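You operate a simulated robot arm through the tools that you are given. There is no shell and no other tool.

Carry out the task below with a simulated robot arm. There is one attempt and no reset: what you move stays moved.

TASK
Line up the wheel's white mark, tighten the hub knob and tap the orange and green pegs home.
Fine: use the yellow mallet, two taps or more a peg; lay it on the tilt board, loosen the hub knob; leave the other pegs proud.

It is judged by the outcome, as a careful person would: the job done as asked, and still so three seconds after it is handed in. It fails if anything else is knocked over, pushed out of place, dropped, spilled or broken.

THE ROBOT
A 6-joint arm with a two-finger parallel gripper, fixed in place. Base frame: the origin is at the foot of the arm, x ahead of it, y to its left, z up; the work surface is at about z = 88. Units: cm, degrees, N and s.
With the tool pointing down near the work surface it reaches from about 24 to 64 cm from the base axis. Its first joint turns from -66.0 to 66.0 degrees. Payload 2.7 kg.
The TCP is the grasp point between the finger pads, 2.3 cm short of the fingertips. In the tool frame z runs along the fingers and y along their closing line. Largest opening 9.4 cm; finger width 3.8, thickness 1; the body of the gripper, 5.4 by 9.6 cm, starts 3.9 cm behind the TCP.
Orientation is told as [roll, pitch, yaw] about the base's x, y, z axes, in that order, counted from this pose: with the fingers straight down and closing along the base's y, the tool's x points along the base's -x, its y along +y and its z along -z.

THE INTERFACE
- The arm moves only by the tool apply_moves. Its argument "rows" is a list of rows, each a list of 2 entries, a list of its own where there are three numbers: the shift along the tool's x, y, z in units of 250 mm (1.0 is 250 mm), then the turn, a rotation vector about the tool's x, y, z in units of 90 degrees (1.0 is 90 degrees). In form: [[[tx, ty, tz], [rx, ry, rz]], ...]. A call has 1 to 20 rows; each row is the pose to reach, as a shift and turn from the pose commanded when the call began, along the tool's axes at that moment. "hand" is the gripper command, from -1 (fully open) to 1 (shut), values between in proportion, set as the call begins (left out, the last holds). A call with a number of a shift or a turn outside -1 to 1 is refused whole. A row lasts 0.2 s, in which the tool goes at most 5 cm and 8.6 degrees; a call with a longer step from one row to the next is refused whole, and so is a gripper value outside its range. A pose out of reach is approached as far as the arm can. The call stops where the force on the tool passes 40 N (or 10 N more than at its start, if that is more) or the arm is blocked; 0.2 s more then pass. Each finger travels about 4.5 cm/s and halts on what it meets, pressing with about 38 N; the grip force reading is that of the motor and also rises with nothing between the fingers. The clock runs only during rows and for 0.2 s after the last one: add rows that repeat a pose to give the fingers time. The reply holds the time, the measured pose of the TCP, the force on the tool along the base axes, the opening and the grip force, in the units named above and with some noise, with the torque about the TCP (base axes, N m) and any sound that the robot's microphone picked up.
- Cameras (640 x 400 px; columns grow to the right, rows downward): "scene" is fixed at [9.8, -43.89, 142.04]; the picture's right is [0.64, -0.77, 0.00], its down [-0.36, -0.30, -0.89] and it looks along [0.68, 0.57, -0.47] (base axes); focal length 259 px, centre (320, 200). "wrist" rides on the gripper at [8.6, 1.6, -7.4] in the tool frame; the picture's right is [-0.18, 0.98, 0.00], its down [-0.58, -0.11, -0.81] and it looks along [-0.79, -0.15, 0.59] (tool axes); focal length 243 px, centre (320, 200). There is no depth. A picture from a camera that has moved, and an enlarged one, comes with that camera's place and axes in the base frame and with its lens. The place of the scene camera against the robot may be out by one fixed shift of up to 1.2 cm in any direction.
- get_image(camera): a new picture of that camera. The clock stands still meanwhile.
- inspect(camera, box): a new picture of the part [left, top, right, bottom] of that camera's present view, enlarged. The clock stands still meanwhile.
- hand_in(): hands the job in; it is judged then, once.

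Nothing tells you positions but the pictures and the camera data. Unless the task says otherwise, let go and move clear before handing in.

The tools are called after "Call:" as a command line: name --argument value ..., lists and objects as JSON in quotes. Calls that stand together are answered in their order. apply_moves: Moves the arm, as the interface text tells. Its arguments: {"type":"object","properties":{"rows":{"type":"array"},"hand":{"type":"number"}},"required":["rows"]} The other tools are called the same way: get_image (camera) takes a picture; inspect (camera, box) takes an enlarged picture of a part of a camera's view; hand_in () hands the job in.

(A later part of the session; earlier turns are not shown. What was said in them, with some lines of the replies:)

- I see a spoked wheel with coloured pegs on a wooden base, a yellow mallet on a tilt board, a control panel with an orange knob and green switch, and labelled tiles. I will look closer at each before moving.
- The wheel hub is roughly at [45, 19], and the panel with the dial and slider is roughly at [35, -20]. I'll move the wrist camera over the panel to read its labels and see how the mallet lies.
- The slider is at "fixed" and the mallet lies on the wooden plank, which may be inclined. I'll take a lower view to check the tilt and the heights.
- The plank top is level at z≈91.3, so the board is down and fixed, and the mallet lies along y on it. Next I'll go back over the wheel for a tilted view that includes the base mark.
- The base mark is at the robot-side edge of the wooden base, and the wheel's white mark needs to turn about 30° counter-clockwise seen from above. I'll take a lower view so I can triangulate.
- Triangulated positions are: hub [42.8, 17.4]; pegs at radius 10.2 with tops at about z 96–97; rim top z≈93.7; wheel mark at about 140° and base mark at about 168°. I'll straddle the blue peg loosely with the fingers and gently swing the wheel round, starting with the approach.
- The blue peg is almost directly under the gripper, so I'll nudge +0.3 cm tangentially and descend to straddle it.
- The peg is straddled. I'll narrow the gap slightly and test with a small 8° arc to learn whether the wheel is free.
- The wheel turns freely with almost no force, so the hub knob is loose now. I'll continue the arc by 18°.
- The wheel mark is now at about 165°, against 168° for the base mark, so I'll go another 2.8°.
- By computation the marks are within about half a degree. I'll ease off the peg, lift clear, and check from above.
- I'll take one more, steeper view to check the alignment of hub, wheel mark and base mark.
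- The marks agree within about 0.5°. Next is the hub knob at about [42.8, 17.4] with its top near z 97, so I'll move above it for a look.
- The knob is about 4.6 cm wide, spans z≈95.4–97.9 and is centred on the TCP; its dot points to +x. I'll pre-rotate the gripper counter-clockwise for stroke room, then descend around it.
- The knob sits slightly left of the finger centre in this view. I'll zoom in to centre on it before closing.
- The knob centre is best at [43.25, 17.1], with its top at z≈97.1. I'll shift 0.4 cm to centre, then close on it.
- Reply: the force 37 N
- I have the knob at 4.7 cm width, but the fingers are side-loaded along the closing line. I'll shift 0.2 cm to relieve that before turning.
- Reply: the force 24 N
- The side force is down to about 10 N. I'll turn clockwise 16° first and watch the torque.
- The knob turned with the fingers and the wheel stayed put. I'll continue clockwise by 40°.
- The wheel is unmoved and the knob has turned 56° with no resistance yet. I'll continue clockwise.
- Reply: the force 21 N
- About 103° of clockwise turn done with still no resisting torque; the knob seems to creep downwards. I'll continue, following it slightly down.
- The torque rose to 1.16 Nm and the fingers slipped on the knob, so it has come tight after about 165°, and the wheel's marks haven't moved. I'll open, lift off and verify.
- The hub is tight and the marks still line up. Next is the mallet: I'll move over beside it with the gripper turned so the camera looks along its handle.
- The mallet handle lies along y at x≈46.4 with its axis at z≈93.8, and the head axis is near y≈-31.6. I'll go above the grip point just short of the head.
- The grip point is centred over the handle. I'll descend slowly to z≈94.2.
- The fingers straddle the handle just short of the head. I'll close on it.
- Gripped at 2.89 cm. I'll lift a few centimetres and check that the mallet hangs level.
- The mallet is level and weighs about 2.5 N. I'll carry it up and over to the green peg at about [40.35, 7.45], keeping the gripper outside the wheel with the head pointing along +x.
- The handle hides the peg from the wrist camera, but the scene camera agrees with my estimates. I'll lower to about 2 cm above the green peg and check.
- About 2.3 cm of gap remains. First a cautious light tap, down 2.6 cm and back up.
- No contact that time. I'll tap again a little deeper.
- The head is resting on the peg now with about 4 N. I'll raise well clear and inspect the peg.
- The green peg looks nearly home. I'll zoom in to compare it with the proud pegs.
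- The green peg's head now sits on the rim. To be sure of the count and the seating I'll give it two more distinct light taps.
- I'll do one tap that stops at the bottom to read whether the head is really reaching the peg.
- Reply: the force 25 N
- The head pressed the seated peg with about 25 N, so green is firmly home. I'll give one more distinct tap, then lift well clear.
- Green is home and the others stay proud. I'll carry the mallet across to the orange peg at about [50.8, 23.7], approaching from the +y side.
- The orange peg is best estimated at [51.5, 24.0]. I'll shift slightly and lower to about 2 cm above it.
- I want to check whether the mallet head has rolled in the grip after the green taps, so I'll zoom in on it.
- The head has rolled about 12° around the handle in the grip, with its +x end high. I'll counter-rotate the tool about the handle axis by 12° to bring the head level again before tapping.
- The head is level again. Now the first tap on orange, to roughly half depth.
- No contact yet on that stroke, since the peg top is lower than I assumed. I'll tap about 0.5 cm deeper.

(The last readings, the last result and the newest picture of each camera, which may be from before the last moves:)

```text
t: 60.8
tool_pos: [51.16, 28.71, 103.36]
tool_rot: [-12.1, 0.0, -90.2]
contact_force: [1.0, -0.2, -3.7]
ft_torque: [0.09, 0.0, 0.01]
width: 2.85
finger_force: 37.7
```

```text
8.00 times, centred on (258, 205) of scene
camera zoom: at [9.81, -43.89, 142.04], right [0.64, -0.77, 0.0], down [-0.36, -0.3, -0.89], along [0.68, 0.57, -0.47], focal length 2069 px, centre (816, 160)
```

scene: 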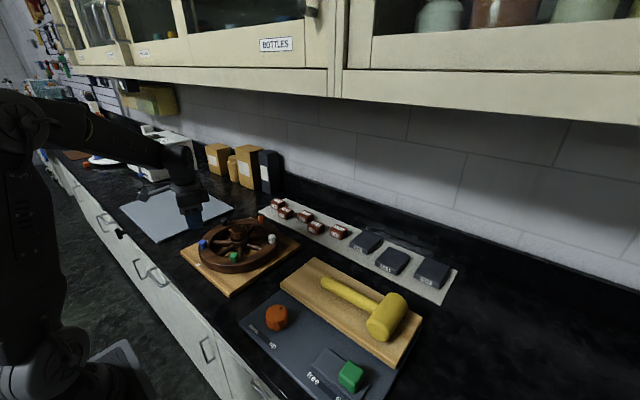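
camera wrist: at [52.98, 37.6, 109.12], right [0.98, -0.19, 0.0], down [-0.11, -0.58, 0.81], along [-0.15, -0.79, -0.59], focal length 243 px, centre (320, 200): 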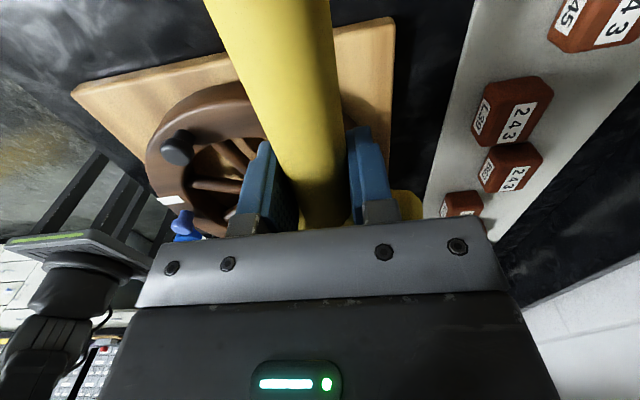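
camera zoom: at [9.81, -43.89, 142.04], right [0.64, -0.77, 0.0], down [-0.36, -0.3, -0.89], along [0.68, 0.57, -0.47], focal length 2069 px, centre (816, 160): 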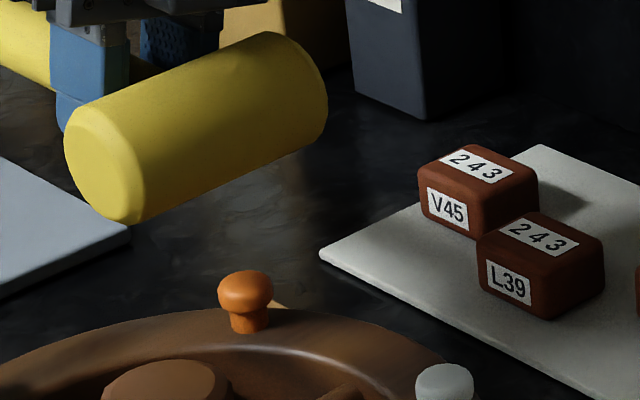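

The peg moved slightly. Next tap goes a bit deeper.

Call:
apply_moves --rows '[[[0, 0.0132, 0.0616], [0, 0, 0]], [[0, 0.0285, 0.133], [0, 0, 0]], [[0, 0.0475, 0.2215], [0, 0, 0]], [[0, 0.0264, 0.1232], [0, 0, 0]], [[0, 0.0132, 0.0616], [0, 0, 0]], [[0, 0, 0], [0, 0, 0]]]'

Call:
inspect --camera "scene" --box '[228, 180, 288, 230]'

```text
t: 62.2
tool_pos: [51.42, 28.77, 103.36]
tool_rot: [-12.1, 0.0, -90.2]
contact_force: [1.0, -0.5, -3.8]
ft_torque: [0.08, 0.0, -0.01]
width: 2.81
finger_force: 38.1
```

```text
8.00 times, centred on (258, 205) of scene
camera zoom: at [9.81, -43.89, 142.04], right [0.64, -0.77, 0.0], down [-0.36, -0.3, -0.89], along [0.68, 0.57, -0.47], focal length 2069 px, centre (816, 160)
```

zoom: 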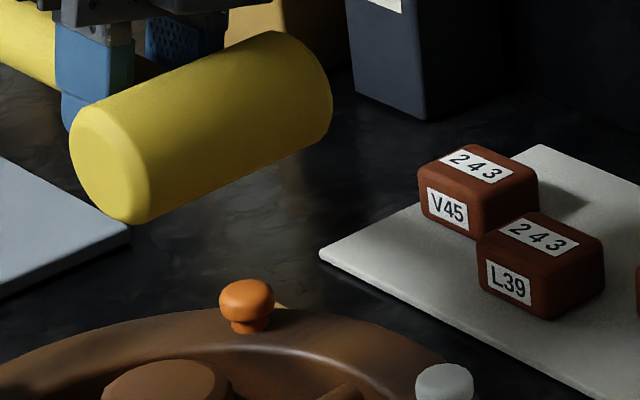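

The peg sank about 0.4 cm. Another tap, slightly deeper.

Call:
apply_moves --rows '[[[0, 0.0132, 0.0616], [0, 0, 0]], [[0, 0.0285, 0.133], [0, 0, 0]], [[0, 0.0505, 0.2355], [0, 0, 0]], [[0, 0.0264, 0.1232], [0, 0, 0]], [[0, 0.0132, 0.0616], [0, 0, 0]], [[0, 0, 0], [0, 0, 0]]]'

Call:
inspect --camera "scene" --box '[228, 180, 288, 230]'

```text
t: 63.6
tool_pos: [51.32, 28.68, 103.23]
tool_rot: [-12.1, 0.0, -90.2]
contact_force: [0.1, 0.5, -2.3]
ft_torque: [0.05, -0.05, 0.01]
width: 2.86
finger_force: 38.3
```

```text
8.00 times, centred on (258, 205) of scene
camera zoom: at [9.81, -43.89, 142.04], right [0.64, -0.77, 0.0], down [-0.36, -0.3, -0.89], along [0.68, 0.57, -0.47], focal length 2069 px, centre (816, 160)
```

zoom: 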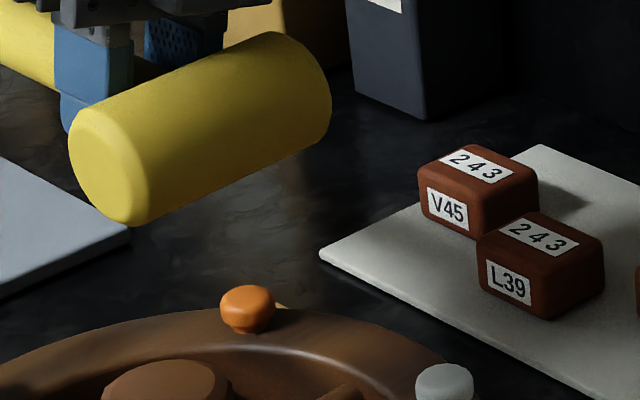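

Nearly seated. One more, finishing at the bottom of the stroke to read the force.

Call:
apply_moves --rows '[[[0, 0.0132, 0.0616], [0, 0, 0]], [[0, 0.0285, 0.133], [0, 0, 0]], [[0, 0.0525, 0.245], [0, 0, 0]]]'

Call:
inspect --camera "scene" --box '[228, 180, 288, 230]'

```text
t: 64.4
tool_pos: [51.25, 28.63, 97.31]
tool_rot: [-11.9, 0.1, -90.2]
contact_force: [-1.7, -0.7, 9.3]
ft_torque: [-0.61, 0.14, -0.05]
width: 2.87
finger_force: 37.6
```

```text
8.00 times, centred on (258, 205) of scene
camera zoom: at [9.78, -43.9, 142.04], right [0.64, -0.77, 0.0], down [-0.36, -0.3, -0.89], along [0.68, 0.57, -0.47], focal length 2069 px, centre (816, 160)
```

zoom: 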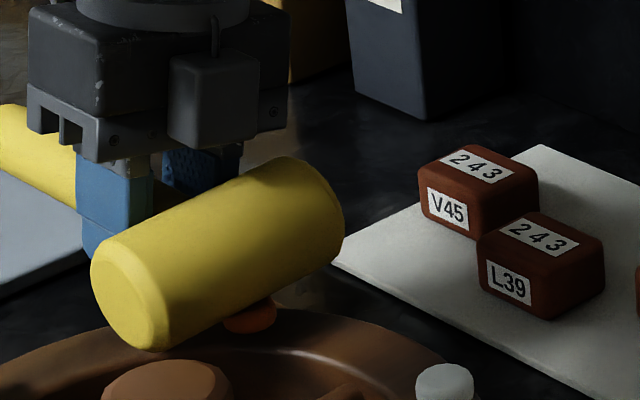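

Call:
apply_moves --rows '[[[0, -0.012, -0.056], [0, 0, 0]], [[0, -0.035, -0.165], [0, 0, 0]], [[0, -0.06, -0.28], [0, 0, 0]], [[0, -0.06, -0.28], [0, 0, 0]]]'

Call:
inspect --camera "scene" --box '[228, 190, 288, 240]'

Call:
inspect --camera "scene" --box '[180, 190, 300, 290]'

```text
t: 65.4
tool_pos: [51.28, 28.69, 104.28]
tool_rot: [-12.1, 0.0, -90.1]
contact_force: [-0.6, 0.1, -3.4]
ft_torque: [0.07, 0.0, 0.0]
width: 2.8
finger_force: 38.1
```

```text
8.00 times, centred on (258, 215) of scene
camera zoom: at [9.81, -43.89, 142.04], right [0.64, -0.77, 0.0], down [-0.36, -0.3, -0.89], along [0.68, 0.57, -0.47], focal length 2069 px, centre (816, 80)
```

zoom: 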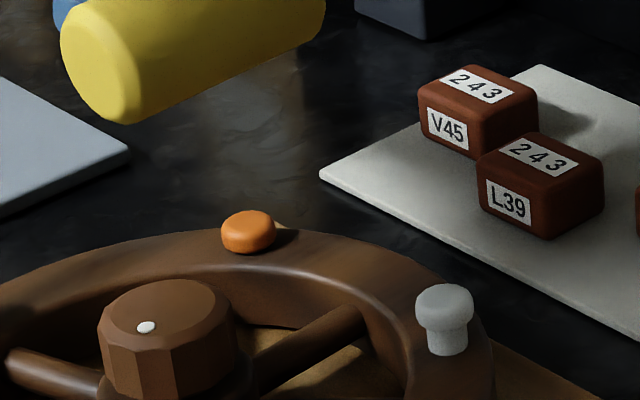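

```text
4.00 times, centred on (240, 240) of scene
camera zoom: at [9.81, -43.89, 142.04], right [0.64, -0.77, 0.0], down [-0.36, -0.3, -0.89], along [0.68, 0.57, -0.47], focal length 1034 px, centre (640, 40)
```

zoom: 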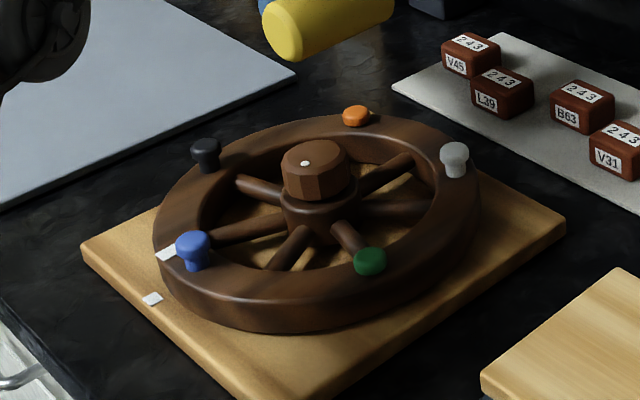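

Orange looks home too. One firm confirming tap on orange, ending at the bottom to check it is solid.

Call:
apply_moves --rows '[[[0, 0.018, 0.084], [0, 0, 0]], [[0, 0.038, 0.178], [0, 0, 0]], [[0, 0.062, 0.2895], [0, 0, 0]]]'

Call:
apply_moves --rows '[[[0, -0.012, -0.056], [0, 0, 0]], [[0, -0.035, -0.165], [0, 0, 0]], [[0, -0.06, -0.28], [0, 0, 0]], [[0, -0.09, -0.42], [0, 0, 0]], [[0, -0.09, -0.42], [0, 0, 0]]]'

Call:
inspect --camera "scene" --box '[228, 190, 288, 240]'

Call:
inspect --camera "scene" --box '[180, 235, 228, 275]'

```text
t: 66.2
tool_pos: [51.15, 28.93, 97.18]
tool_rot: [-11.7, 0.1, -90.2]
contact_force: [-6.8, -1.8, 24.0]
ft_torque: [-1.45, 0.29, -0.36]
width: 2.85
finger_force: 37.7
```

```text
t: 67.4
tool_pos: [50.78, 28.5, 107.41]
tool_rot: [-12.1, 0.0, -90.2]
contact_force: [0.2, -0.2, -3.6]
ft_torque: [0.07, -0.02, -0.03]
width: 2.8
finger_force: 38.1
out of reach, approached as far as the arm can: row 4, 5
```

```text
8.00 times, centred on (258, 215) of scene
camera zoom: at [9.81, -43.89, 142.04], right [0.64, -0.77, 0.0], down [-0.36, -0.3, -0.89], along [0.68, 0.57, -0.47], focal length 2069 px, centre (816, 80)
```

zoom: 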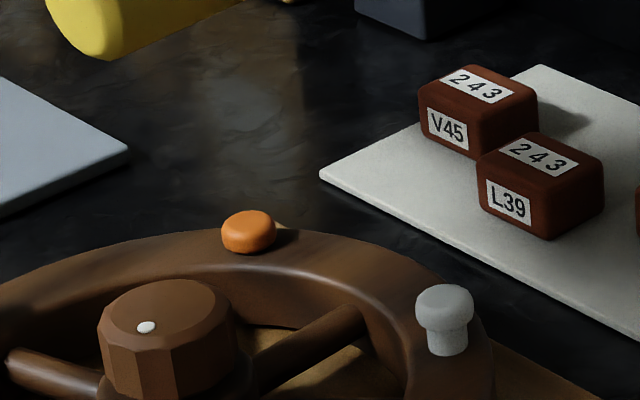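

```text
10.00 times, centred on (204, 255) of scene
camera zoom: at [9.81, -43.89, 142.04], right [0.64, -0.77, 0.0], down [-0.36, -0.3, -0.89], along [0.68, 0.57, -0.47], focal length 2586 px, centre (1480, -350)
```

zoom: 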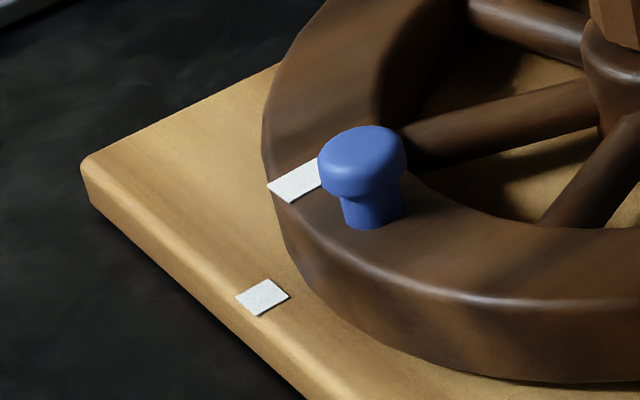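

Both pegs are home: about 27 N on orange moved it no further, and the other three are still proud. Now I'll carry the mallet back to the tilt board, keeping the 12° tool lean so the head lies flat.

Call:
apply_moves --rows '[[[-0.1, -0.01, 0.002], [0, 0, 0]], [[-0.26, -0.028, 0.006], [0, 0, 0]], [[-0.44, -0.045, 0.01], [0, 0, 0]], [[-0.62, -0.063, 0.014], [0, 0, 0]], [[-0.8, -0.082, 0.017], [0, 0, 0]], [[-0.92, -0.095, 0.02], [0, 0, 0]], [[-0.96, -0.098, 0.021], [0, 0, 0]]]'

Call:
apply_moves --rows '[[[-0.1, -0.008, 0.002], [0, 0, 0]], [[-0.26, -0.022, 0.005], [0, 0, 0]], [[-0.44, -0.036, 0.008], [0, 0, 0]], [[-0.62, -0.05, 0.011], [0, 0, 0]], [[-0.8, -0.065, 0.014], [0, 0, 0]], [[-0.92, -0.075, 0.016], [0, 0, 0]], [[-0.96, -0.078, 0.017], [0, 0, 0]]]'

Call:
get_image --camera "wrist"

Call:
get_image --camera "scene"

```text
t: 69.0
tool_pos: [48.48, 4.48, 107.17]
tool_rot: [-12.0, 0.0, -90.1]
contact_force: [0.2, 0.7, -3.5]
ft_torque: [0.08, 0.01, 0.0]
width: 2.81
finger_force: 38.4
```

```text
t: 70.6
tool_pos: [46.13, -19.67, 107.38]
tool_rot: [-12.0, 0.0, -90.3]
contact_force: [-0.4, 0.2, -2.7]
ft_torque: [0.07, 0.03, 0.0]
width: 2.81
finger_force: 38.4
```

```text
taken
camera wrist: at [49.22, -10.94, 114.28], right [0.96, -0.19, -0.2], down [0.06, -0.58, 0.81], along [-0.27, -0.79, -0.55], focal length 243 px, centre (320, 200)
```

wrist: 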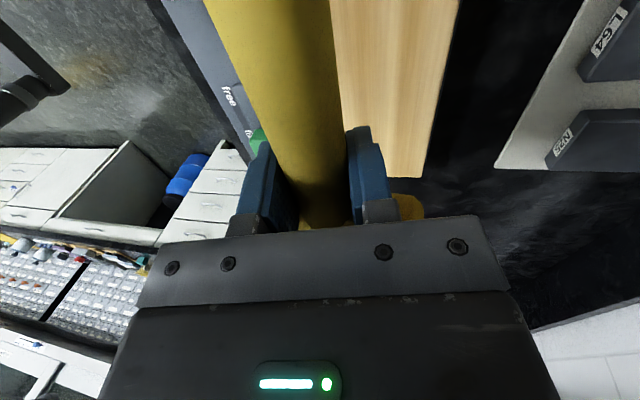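

```text
taken
```

scene: 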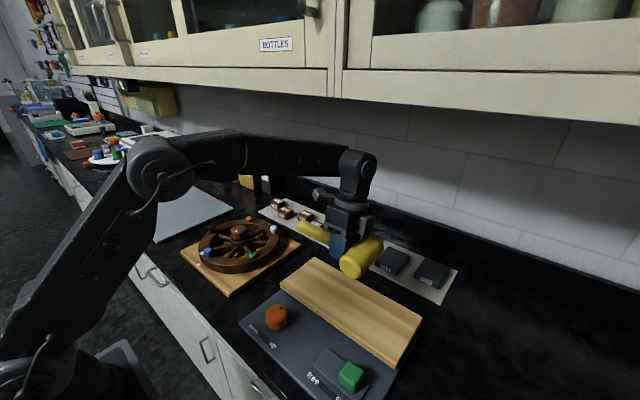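

I'll go down to about 3 cm above the tilt board at the original spot and check that the head is level.

Call:
apply_moves --rows '[[[-0.09, 0.02, 0.08], [0, 0, 0]], [[-0.19, 0.045, 0.19], [0, 0, 0]], [[-0.284, 0.07, 0.3], [0, 0, 0]], [[-0.284, 0.091, 0.386], [0, 0, 0]], [[-0.284, 0.091, 0.386], [0, 0, 0]]]'

Call:
inspect --camera "scene" --box '[310, 220, 430, 320]'

Call:
inspect --camera "wrist" --box '[180, 60, 480, 240]'

```text
t: 71.8
tool_pos: [46.48, -26.56, 97.39]
tool_rot: [-12.0, 0.0, -90.1]
contact_force: [0.1, 0.7, -2.8]
ft_torque: [0.08, 0.01, 0.0]
width: 2.83
finger_force: 37.7
```

```text
4.00 times, centred on (370, 270) of scene
camera zoom: at [9.8, -43.9, 142.04], right [0.64, -0.77, 0.0], down [-0.36, -0.3, -0.89], along [0.68, 0.57, -0.47], focal length 1034 px, centre (120, -80)
```

zoom: 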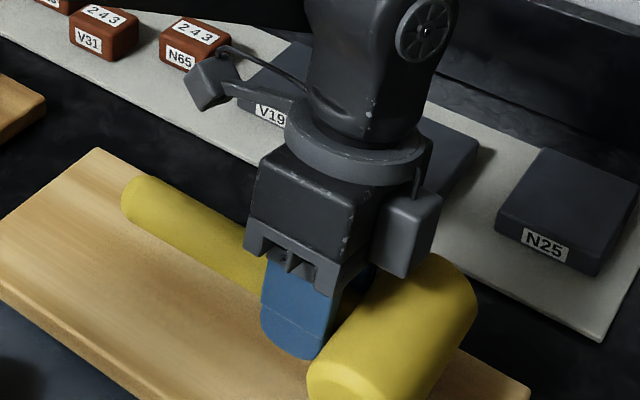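

```text
2.13 times, centred on (330, 150) of wrist
camera zoom: at [49.65, -17.85, 104.31], right [0.96, -0.19, -0.21], down [0.06, -0.58, 0.81], along [-0.27, -0.79, -0.55], focal length 518 px, centre (299, 307)
```

zoom: 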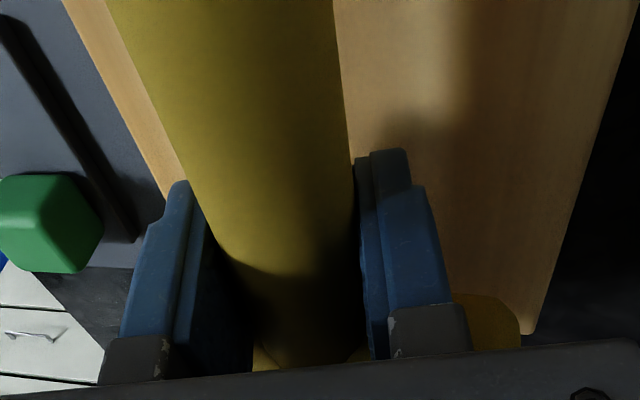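

The head looks level. I'll lower to just above the surface.

Call:
apply_moves --rows '[[[0, 0.0085, 0.039], [0, 0, 0]], [[0, 0.017, 0.078], [0, 0, 0]], [[0, 0.0218, 0.1017], [0, 0, 0]], [[0, 0.0218, 0.1017], [0, 0, 0]]]'

Call:
inspect --camera "scene" --box '[310, 240, 430, 340]'

```text
t: 72.8
tool_pos: [46.53, -26.51, 94.97]
tool_rot: [-12.0, 0.0, -90.1]
contact_force: [-0.2, 2.7, 4.6]
ft_torque: [-0.14, 0.38, -0.17]
width: 2.83
finger_force: 38.4
```

```text
4.00 times, centred on (370, 290) of scene
camera zoom: at [9.79, -43.88, 142.05], right [0.64, -0.77, 0.0], down [-0.36, -0.3, -0.89], along [0.68, 0.57, -0.47], focal length 1034 px, centre (120, -160)
```

zoom: 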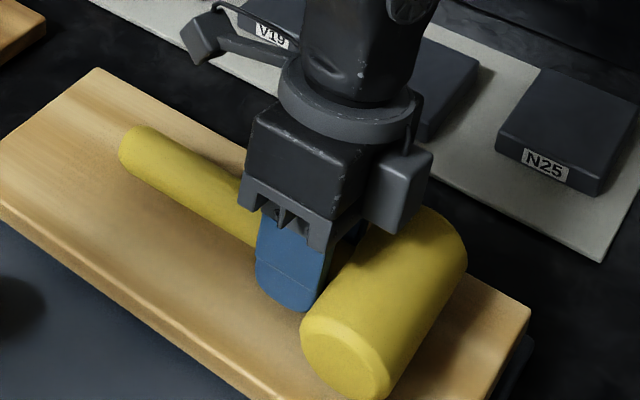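

The -x end of the head touches first, so the head is still a few degrees off. I'll lift slightly, lean the tool 5° more, and set it down again.

Call:
apply_moves --rows '[[[0, -0.0034, -0.0156], [0.02, 0, 0]], [[0, -0.0034, -0.0156], [0.06, 0, 0]], [[0, -0.001, -0.005], [0.06, 0, 0]], [[0, 0.0008, 0.004], [0.06, 0, 0]]]'

```text
t: 73.8
tool_pos: [46.42, -26.59, 94.95]
tool_rot: [-17.4, 0.0, -90.0]
contact_force: [-6.4, 6.4, 14.4]
ft_torque: [0.29, -0.1, 0.11]
width: 2.82
finger_force: 38.2
```

The leaning finger touched the board, so 12° is the practical lean. I'll back off to that and rest the head's edge lightly on the board before easing the grip open.

Call:
apply_moves --rows '[[[0, -0.0048, -0.0153], [0, 0, 0]], [[0, -0.006, -0.019], [-0.03, 0, 0]], [[0, -0.006, -0.019], [-0.06, 0, 0]], [[0, -0.006, -0.019], [-0.06, 0, 0]]]'

```text
t: 74.8
tool_pos: [46.49, -26.59, 95.05]
tool_rot: [-12.0, 0.1, -90.1]
contact_force: [0.0, -0.2, -3.3]
ft_torque: [0.05, 0.01, -0.03]
width: 2.85
finger_force: 38.2
```

Call:
apply_moves --rows '[[[0, 0.0008, 0.004], [0, 0, 0]], [[0, 0.0013, 0.006], [0, 0, 0]]]'

Call:
inspect --camera "scene" --box '[310, 240, 430, 340]'

```text
t: 75.4
tool_pos: [46.37, -26.74, 94.91]
tool_rot: [-12.1, 0.1, -90.1]
contact_force: [-0.7, -0.5, -2.5]
ft_torque: [0.06, 0.0, 0.0]
width: 2.82
finger_force: 37.5
```

```text
4.00 times, centred on (370, 290) of scene
camera zoom: at [9.81, -43.9, 142.04], right [0.64, -0.77, 0.0], down [-0.36, -0.3, -0.89], along [0.68, 0.57, -0.47], focal length 1034 px, centre (120, -160)
```

zoom: 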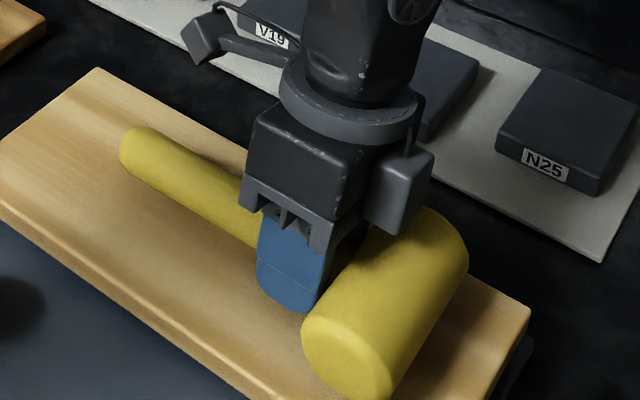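

Call:
apply_moves --rows '[[[0, 0.0004, 0.002], [0, 0, 0]], [[0, 0.0009, 0.004], [0, 0, 0]]]'

```text
t: 76.0
tool_pos: [46.32, -26.65, 95.0]
tool_rot: [-11.9, -0.1, -90.0]
contact_force: [-0.4, 1.3, 3.8]
ft_torque: [-0.2, 0.36, -0.06]
width: 2.84
finger_force: 37.9
```

The head's edge is resting on the board with about 7 N. I'll ease the fingers open slightly so it settles.

Call:
apply_moves --rows '[[[0, 0, 0], [0, 0, 0]], [[0, 0, 0], [0, 0, 0]], [[0, 0, 0], [0, 0, 0]]]' --hand 0.3

Call:
inspect --camera "scene" --box '[310, 240, 430, 340]'

Call:
inspect --camera "wrist" --box '[180, 60, 480, 240]'

```text
t: 76.8
tool_pos: [46.4, -26.71, 94.93]
tool_rot: [-12.0, 0.1, -90.1]
contact_force: [0.5, 2.4, -0.9]
ft_torque: [0.01, -0.01, 0.01]
width: 3.35
finger_force: 0.9
```

```text
4.00 times, centred on (370, 290) of scene
camera zoom: at [9.8, -43.89, 142.04], right [0.64, -0.77, 0.0], down [-0.36, -0.3, -0.89], along [0.68, 0.57, -0.47], focal length 1034 px, centre (120, -160)
```

zoom: 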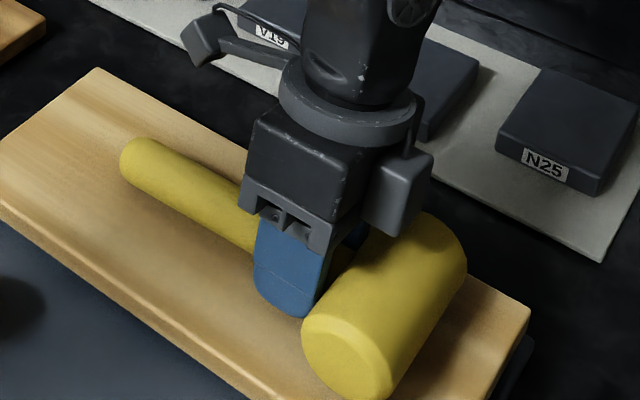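

```text
2.13 times, centred on (330, 150) of wrist
camera zoom: at [49.48, -17.82, 101.77], right [0.96, -0.19, -0.21], down [0.06, -0.58, 0.81], along [-0.27, -0.79, -0.55], focal length 518 px, centre (299, 307)
```

zoom: 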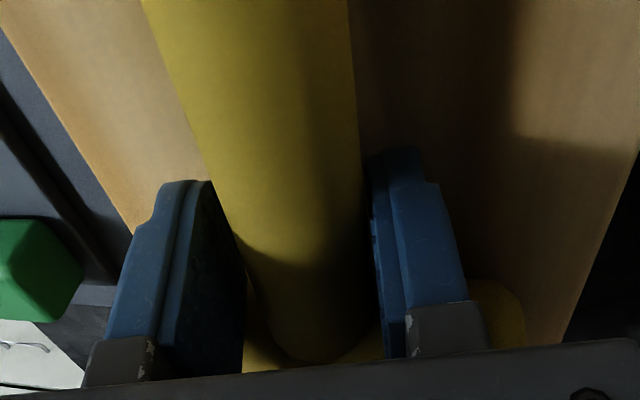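

Released, with no load on the tool. I'll withdraw along the finger direction, slowly at first.

Call:
apply_moves --rows '[[[0, 0, -0.02], [0, 0, 0]], [[0, 0, -0.05], [0, 0, 0]], [[0, 0, -0.1], [0, 0, 0]], [[0, 0, -0.18], [0, 0, 0]], [[0, 0, -0.3], [0, 0, 0]], [[0, 0, -0.45], [0, 0, 0]], [[0, 0, -0.55], [0, 0, 0]]]'

Call:
get_image --camera "wrist"

Call:
inspect --camera "scene" --box '[250, 230, 450, 380]'

```text
t: 78.4
tool_pos: [49.24, -26.72, 108.42]
tool_rot: [-12.2, 0.0, -90.1]
contact_force: [0.5, 0.7, 0.5]
ft_torque: [-0.02, -0.03, 0.01]
width: 3.28
finger_force: 0.1
```

```text
taken
camera wrist: at [52.37, -17.87, 115.35], right [0.96, -0.19, -0.21], down [0.06, -0.58, 0.81], along [-0.27, -0.79, -0.55], focal length 243 px, centre (320, 200)
```

wrist: 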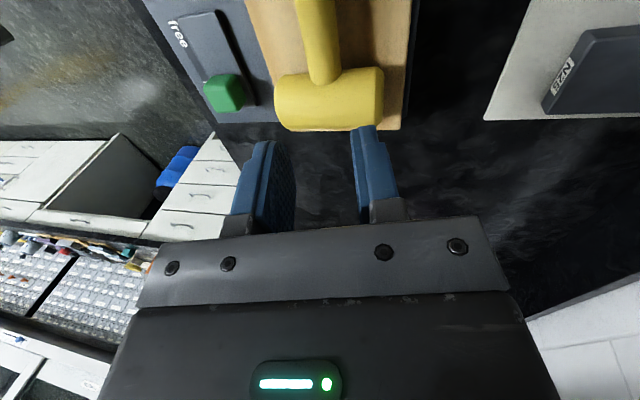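

```text
2.67 times, centred on (350, 305) of scene
camera zoom: at [9.8, -43.89, 142.04], right [0.64, -0.77, 0.0], down [-0.36, -0.3, -0.89], along [0.68, 0.57, -0.47], focal length 690 px, centre (240, -80)
```

zoom: 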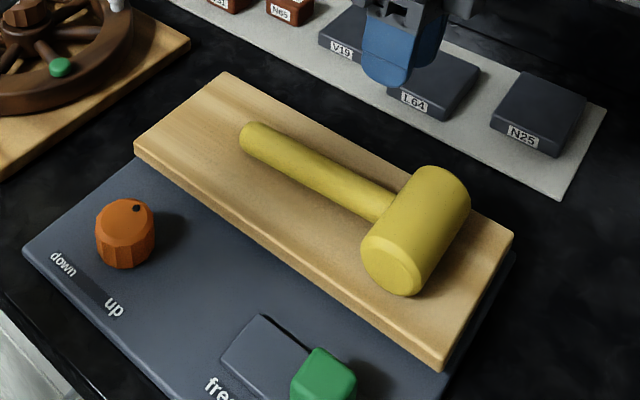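

The mallet lies flat on the tilt board, where it was. Now back to the hub knob to loosen it counter-clockwise.

Call:
apply_moves --rows '[[[0.06, -0.01, -0.04], [-0.015, 0, 0]], [[0.18, -0.03, -0.07], [-0.04, 0, 0]], [[0.33, -0.055, -0.092], [-0.065, 0, 0]], [[0.48, -0.08, -0.092], [-0.09, 0, 0]], [[0.63, -0.105, -0.092], [-0.115, 0, 0]], [[0.78, -0.13, -0.092], [-0.135, 0, 0]], [[0.88, -0.143, -0.092], [-0.135, 0, 0]]]' --hand -0.6

Call:
apply_moves --rows '[[[0.1, -0.013, 0.006], [0, 0, 0.05]], [[0.25, -0.033, 0.015], [0, 0, 0.12]], [[0.4, -0.052, 0.025], [0, 0, 0.2]], [[0.55, -0.072, 0.035], [0, 0, 0.28]], [[0.7, -0.092, 0.045], [0, 0, 0.36]], [[0.82, -0.108, 0.052], [0, 0, 0.43]], [[0.868, -0.114, 0.056], [0, 0, 0.444]], [[0.868, -0.114, 0.056], [0, 0, 0.444]]]'

Call:
get_image --camera "wrist"

Call:
get_image --camera "scene"

```text
t: 80.0
tool_pos: [46.23, -4.66, 111.27]
tool_rot: [0.1, 0.0, -90.2]
contact_force: [-0.1, 0.2, -0.2]
ft_torque: [0.0, -0.02, -0.02]
width: 7.52
finger_force: 0.0
```

```text
t: 81.8
tool_pos: [43.42, 17.07, 110.07]
tool_rot: [0.1, 0.2, -130.1]
contact_force: [-0.7, 0.2, -0.1]
ft_torque: [0.0, 0.02, 0.01]
width: 7.49
finger_force: 0.0
```

```text
taken
camera wrist: at [50.15, 22.79, 117.4], right [0.63, -0.77, 0.0], down [-0.46, -0.37, 0.81], along [-0.62, -0.51, -0.59], focal length 243 px, centre (320, 200)
```

wrist: 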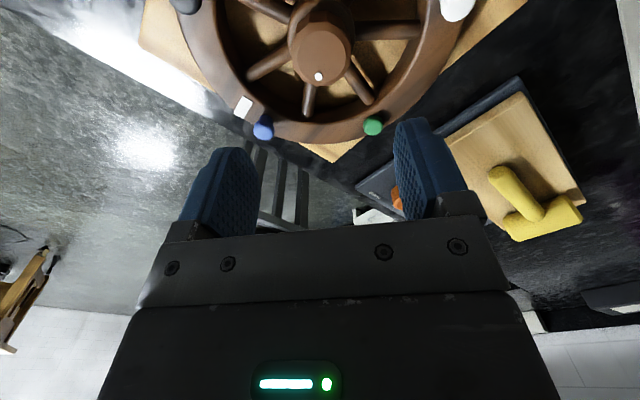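

```text
taken
```

scene: 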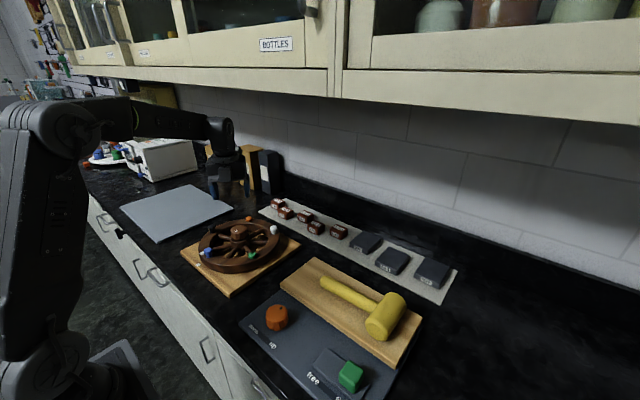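

I'm centred over the knob at the same place that gave a clean grip. I'll descend and close.

Call:
apply_moves --rows '[[[0, 0, 0.12], [0, 0, 0]], [[0, 0, 0.24], [0, 0, 0]], [[0, 0, 0.34], [0, 0, 0]], [[0, 0, 0.42], [0, 0, 0]], [[0, 0, 0.47], [0, 0, 0]], [[0, 0, 0.503], [0, 0, 0]], [[0, 0, 0.503], [0, 0, 0]]]'

Call:
apply_moves --rows '[[[0, 0, 0], [0, 0, 0]], [[0, 0, 0], [0, 0, 0]], [[0, 0, 0], [0, 0, 0]], [[0, 0, 0], [0, 0, 0]]]' --hand 1

Call:
get_image --camera "wrist"

```text
t: 83.4
tool_pos: [43.54, 17.14, 97.38]
tool_rot: [0.0, 0.0, -130.1]
contact_force: [-0.7, -0.1, 0.8]
ft_torque: [-0.03, 0.01, -0.01]
width: 7.53
finger_force: 0.0
```

```text
t: 84.4
tool_pos: [43.5, 17.06, 97.38]
tool_rot: [0.1, 0.1, -130.1]
contact_force: [5.4, -4.0, -3.2]
ft_torque: [0.05, -0.24, -0.01]
width: 4.72
finger_force: 44.9
```

```text
taken
camera wrist: at [50.3, 22.8, 104.84], right [0.63, -0.77, 0.0], down [-0.46, -0.37, 0.81], along [-0.62, -0.51, -0.59], focal length 243 px, centre (320, 200)
```

wrist: 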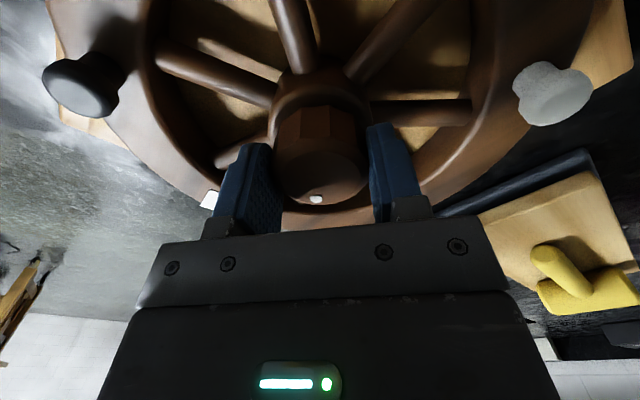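

Clean grip with little side load. I'll turn counter-clockwise 20° first, watching torque and the marks.

Call:
apply_moves --rows '[[[0, 0, 0], [0, 0, -0.045]], [[0, 0, 0], [0, 0, -0.09]], [[0, 0, 0], [0, 0, -0.135]], [[0, 0, 0], [0, 0, -0.18]], [[0, 0, 0], [0, 0, -0.225]]]'

Call:
get_image --camera "wrist"

Call:
inspect --camera "scene" --box '[180, 190, 300, 290]'

```text
t: 85.6
tool_pos: [43.52, 17.12, 97.4]
tool_rot: [-0.1, 0.0, -109.8]
contact_force: [0.3, -2.1, -6.8]
ft_torque: [0.59, -1.56, 0.04]
width: 4.72
finger_force: 45.1
```

```text
taken
camera wrist: at [47.91, 24.83, 104.83], right [0.86, -0.51, 0.0], down [-0.3, -0.51, 0.81], along [-0.41, -0.69, -0.59], focal length 243 px, centre (320, 200)
```

wrist: 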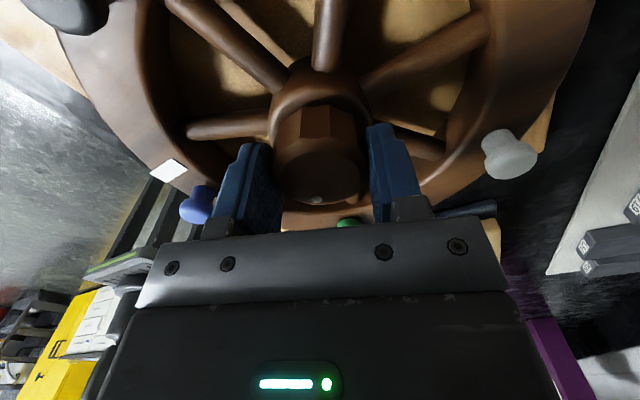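

```text
4.00 times, centred on (240, 240) of scene
camera zoom: at [9.81, -43.9, 142.04], right [0.64, -0.77, 0.0], down [-0.36, -0.3, -0.89], along [0.68, 0.57, -0.47], focal length 1034 px, centre (640, 40)
```

zoom: 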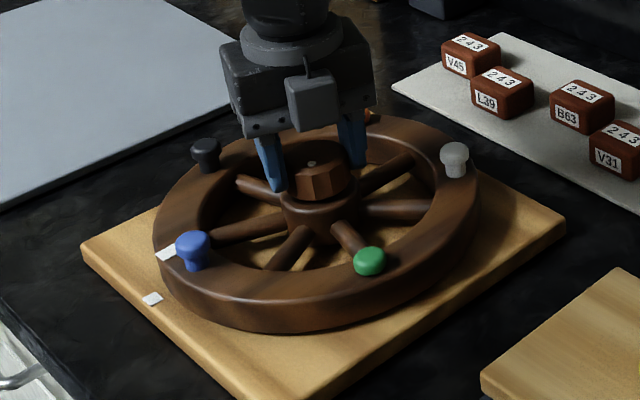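

The knob turns back freely and the wheel hasn't moved. I'll continue counter-clockwise.

Call:
apply_moves --rows '[[[0, 0, 0], [0, 0, -0.065]], [[0, 0, 0], [0, 0, -0.13]], [[0, 0, 0], [0, 0, -0.195]], [[0, 0, 0], [0, 0, -0.26]], [[0, 0, 0], [0, 0, -0.325]], [[0, 0, 0], [0, 0, -0.39]], [[0, 0, 0], [0, 0, -0.455]], [[0, 0, 0], [0, 0, -0.52]], [[0, 0, 0], [0, 0, -0.585]]]'

Call:
apply_moves --rows '[[[0, 0, 0], [0, 0, -0.065]], [[0, 0, 0], [0, 0, -0.13]], [[0, 0, 0], [0, 0, -0.195]], [[0, 0, 0], [0, 0, -0.26]], [[0, 0, 0], [0, 0, -0.325]], [[0, 0, 0], [0, 0, -0.39]], [[0, 0, 0], [0, 0, -0.455]], [[0, 0, 0], [0, 0, -0.52]]]'

Call:
inspect --camera "scene" --box '[180, 190, 300, 290]'

Call:
get_image --camera "wrist"

```text
t: 87.6
tool_pos: [43.5, 17.1, 97.41]
tool_rot: [-0.1, -0.1, -57.2]
contact_force: [-8.6, -10.9, -10.7]
ft_torque: [0.77, -1.02, -0.06]
width: 4.72
finger_force: 44.6
```

```text
t: 89.4
tool_pos: [43.37, 16.98, 97.43]
tool_rot: [0.1, 0.1, -10.3]
contact_force: [-23.2, -5.5, 3.0]
ft_torque: [-0.66, -0.6, 0.0]
width: 4.71
finger_force: 44.8
```

```text
4.00 times, centred on (240, 240) of scene
camera zoom: at [9.73, -43.91, 142.04], right [0.64, -0.77, 0.0], down [-0.36, -0.3, -0.89], along [0.68, 0.57, -0.47], focal length 1034 px, centre (640, 40)
```

zoom: 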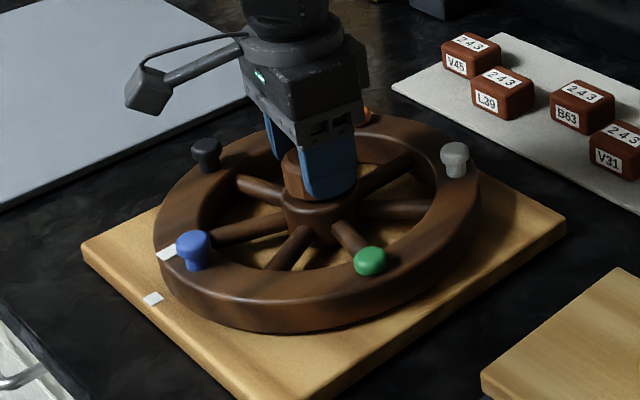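

```text
taken
camera wrist: at [35.1, 20.31, 104.83], right [0.36, 0.93, 0.0], down [0.55, -0.21, 0.81], along [0.75, -0.29, -0.59], focal length 243 px, centre (320, 200)
```

wrist: 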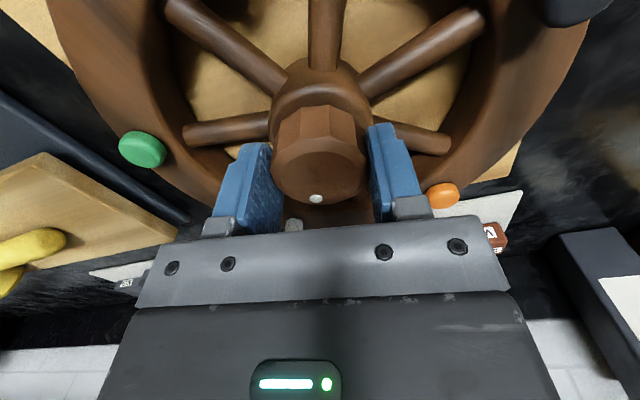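

120° undone and it spins freely. I'll finish with another 40° to get back near the original loose position, relieving the side load.

Call:
apply_moves --rows '[[[0.004, 0, 0], [0, 0, -0.065]], [[0.006, 0, 0], [0, 0, -0.13]], [[0.006, 0, 0], [0, 0, -0.195]], [[0.006, 0, 0], [0, 0, -0.26]], [[0.006, 0, 0], [0, 0, -0.325]], [[0.006, 0, 0], [0, 0, -0.39]], [[0.006, 0, 0], [0, 0, -0.44]]]'

Call:
inspect --camera "scene" --box '[180, 190, 300, 290]'

```text
t: 91.0
tool_pos: [43.36, 16.84, 97.26]
tool_rot: [0.0, -0.1, 28.9]
contact_force: [-4.2, -21.7, -2.6]
ft_torque: [0.38, -0.2, -1.88]
width: 4.76
finger_force: 45.1
```

```text
4.00 times, centred on (240, 240) of scene
camera zoom: at [9.79, -43.95, 142.02], right [0.64, -0.77, 0.0], down [-0.36, -0.3, -0.89], along [0.68, 0.57, -0.47], focal length 1034 px, centre (640, 40)
```

zoom: 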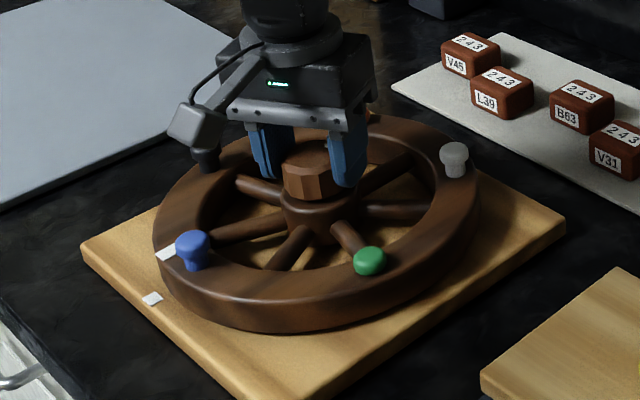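

The torque rose at the loose end stop, so the knob is fully loosened and the wheel is unmoved. I'll release and lift straight up.

Call:
apply_moves --rows '[[[0, 0, 0], [0, 0, 0.03]], [[0, 0, 0], [0, 0, 0.03]]]'

Call:
apply_moves --rows '[[[0, 0, 0], [0, 0, 0]], [[0, 0, 0], [0, 0, 0]], [[0, 0, 0], [0, 0, 0]], [[0, 0, -0.05], [0, 0, 0]], [[0, 0, -0.15], [0, 0, 0]], [[0, 0, -0.3], [0, 0, 0]], [[0, 0, -0.45], [0, 0, 0]], [[0, 0, -0.6], [0, 0, 0]]]' --hand -0.6

Call:
inspect --camera "scene" --box '[180, 190, 300, 290]'

Call:
get_image --camera "wrist"

```text
t: 91.6
tool_pos: [43.44, 16.87, 97.43]
tool_rot: [-0.1, -0.2, 26.4]
contact_force: [4.5, -25.4, -9.7]
ft_torque: [0.47, 0.13, -0.03]
width: 4.78
finger_force: 45.4
```

```text
t: 93.4
tool_pos: [43.26, 17.07, 112.53]
tool_rot: [0.0, -0.1, 26.5]
contact_force: [-0.8, 0.1, -0.4]
ft_torque: [0.0, 0.03, 0.0]
width: 7.53
finger_force: 0.1
```

```text
4.00 times, centred on (240, 240) of scene
camera zoom: at [9.8, -43.89, 142.04], right [0.64, -0.77, 0.0], down [-0.36, -0.3, -0.89], along [0.68, 0.57, -0.47], focal length 1034 px, centre (640, 40)
```

zoom: 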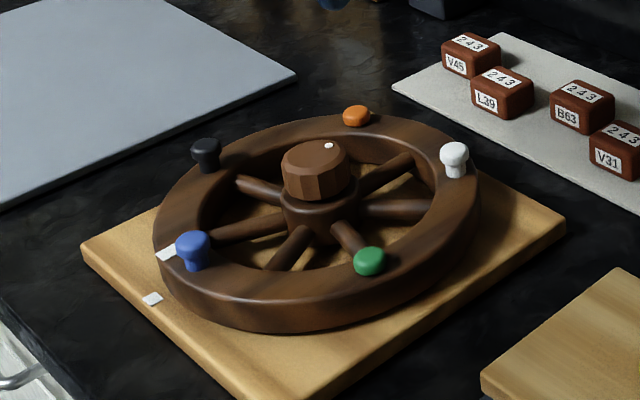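

```text
taken
camera wrist: at [34.72, 14.83, 119.89], right [-0.27, 0.96, 0.0], down [0.57, 0.16, 0.81], along [0.78, 0.22, -0.59], focal length 243 px, centre (320, 200)
```

wrist: 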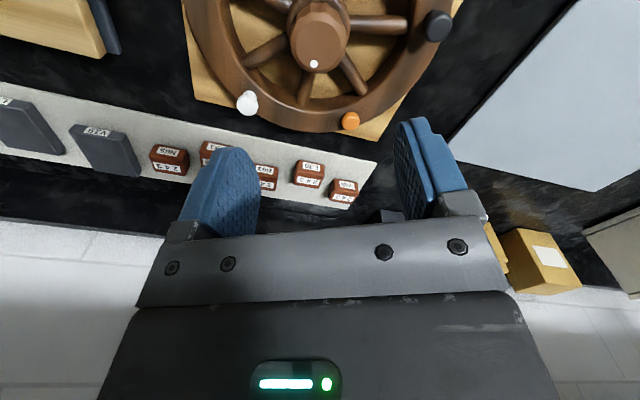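

The knob's dot is back where it started, so it is loose. Now I'll re-check the mark alignment from the wrist camera.

Call:
apply_moves --rows '[[[0.11, 0.049, -0.07], [0, 0, 0.057]], [[0.22, 0.098, -0.14], [0, 0, 0.114]], [[0.335, 0.147, -0.21], [0, 0, 0.171]], [[0.447, 0.196, -0.28], [0, 0, 0.228]], [[0.447, 0.196, -0.28], [0, 0, 0.228]]]'

Call:
apply_moves --rows '[[[0, 0, 0], [0, 0.08, 0]], [[0, 0, 0], [0, 0.16, 0]], [[0, 0, 0], [0, 0.2, 0]], [[0, 0, 0], [0, 0.2, 0]]]'

Call:
inspect --camera "wrist" --box '[230, 20, 430, 145]'

Call:
get_image --camera "wrist"

```text
t: 94.6
tool_pos: [31.02, 16.48, 119.45]
tool_rot: [0.0, -0.1, 5.9]
contact_force: [-0.5, 0.3, 1.2]
ft_torque: [0.02, -0.03, -0.02]
width: 7.5
finger_force: 0.1
```

```text
t: 95.6
tool_pos: [31.09, 16.55, 119.39]
tool_rot: [0.1, 18.1, 6.0]
contact_force: [-0.1, -0.6, 0.5]
ft_torque: [-0.02, -0.02, 0.0]
width: 7.52
finger_force: 0.0
```

```text
3.20 times, centred on (330, 82) of wrist
camera zoom: at [24.96, 17.62, 129.13], right [0.07, 1.0, -0.06], down [0.81, -0.03, 0.59], along [0.58, -0.09, -0.81], focal length 776 px, centre (288, 576)
```

zoom: 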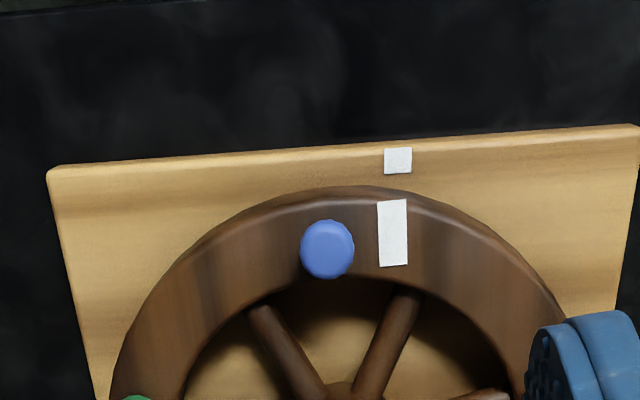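

```text
taken
camera wrist: at [24.96, 17.62, 129.13], right [0.07, 1.0, -0.06], down [0.81, -0.03, 0.59], along [0.58, -0.09, -0.81], focal length 243 px, centre (320, 200)
```

wrist: 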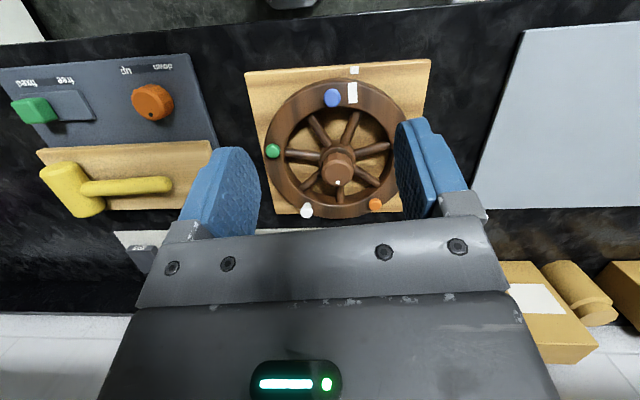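

The line from the hub through the wheel mark hits the base mark within about 0.1 cm. I'll back the arm away to its starting pose and take a last look at everything.

Call:
apply_moves --rows '[[[0, 0.03, -0.08], [0, -0.05, 0]], [[0, 0.07, -0.2], [0, -0.1, 0]], [[0, 0.11, -0.32], [0, -0.15, 0]], [[0, 0.15, -0.44], [0, -0.2, 0]], [[0, 0.15, -0.44], [0, -0.2, 0]]]' --hand -1

Call:
get_image --camera "scene"

Call:
inspect --camera "scene" --box '[100, 170, 310, 300]'

Call:
inspect --camera "scene" --box '[230, 240, 450, 400]'

```text
t: 96.8
tool_pos: [34.18, 20.35, 129.86]
tool_rot: [0.0, -0.2, 6.0]
contact_force: [0.1, -0.3, 0.2]
ft_torque: [0.04, -0.02, 0.0]
width: 9.36
finger_force: 0.1
```

```text
taken
```

scene: 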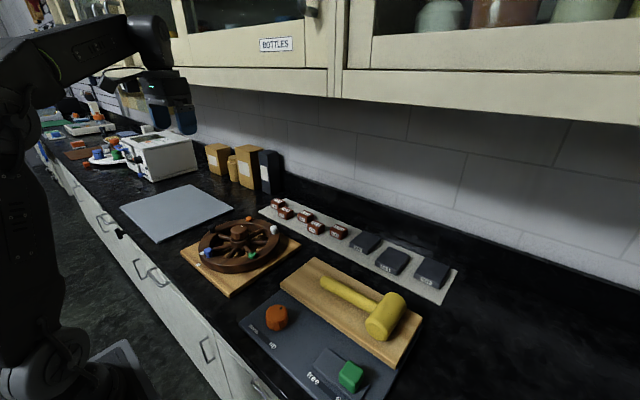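

```text
3.05 times, centred on (205, 235) of scene
camera zoom: at [9.8, -43.89, 142.04], right [0.64, -0.77, 0.0], down [-0.36, -0.3, -0.89], along [0.68, 0.57, -0.47], focal length 788 px, centre (670, 93)
```

zoom: 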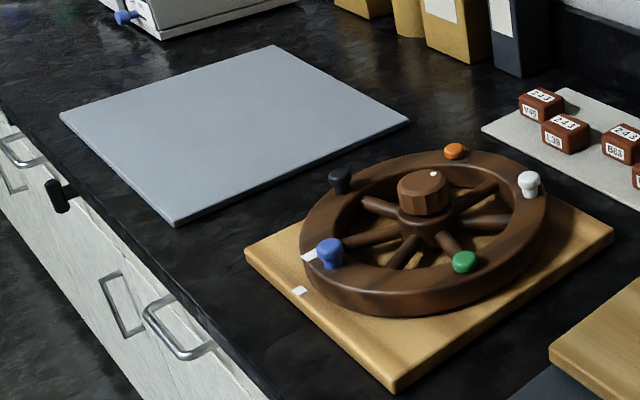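

```text
2.50 times, centred on (340, 320) of scene
camera zoom: at [9.8, -43.89, 142.04], right [0.64, -0.77, 0.0], down [-0.36, -0.3, -0.89], along [0.68, 0.57, -0.47], focal length 647 px, centre (270, -100)
```

zoom: 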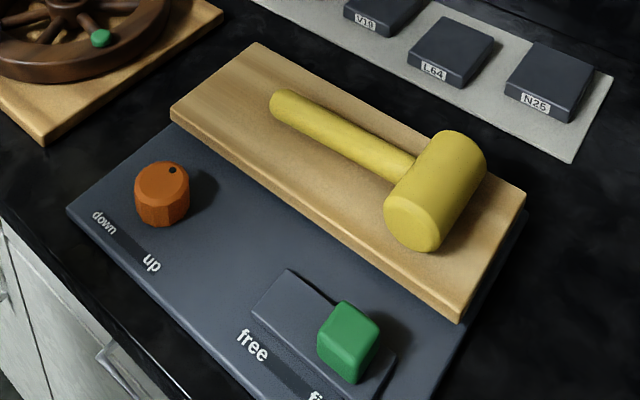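

All of it checks out:
- The wheel mark lines up with the base mark.
- Orange and green pegs are home; blue, black and white are still proud.
- The mallet rests on the tilt board, and the hub knob is loose again.
- Nothing else was disturbed and the arm is clear, so I'm handing in.

Call:
hand_in

```text
The job is handed in.
```

I finished the job and handed it in; the arm is clear and I saw nothing else out of place. I don't have a verdict back.

- **Wheel mark:** I turned the wheel about 28° counter-clockwise. It lines up with the base mark to within about 0.1 cm, measured after the last knob turn.
- **Hub knob:** I tightened it before tapping, until my grip slipped on it at about 1.2 Nm. After laying the mallet down, I loosened it back to its stop. I read your fine print as wanting it loose at the end.
- **Orange peg:** It went home over several taps, and a final firm tap of about 27 N did not move it further.
- **Green peg:** It is home with at least three definite taps. Most of its travel came in a single stroke, so the later taps landed on a peg that was already seated.
- **Other pegs:** Blue, black and white are still proud.
- **Mallet:** It lies on the wooden board where it started. I took that to be the tilt board, because it sits on the panel with the up/down dial and the fixed/free slider. I did not touch those controls. The pegs were struck with the side of the head, not the face, because of how the mallet could be gripped.
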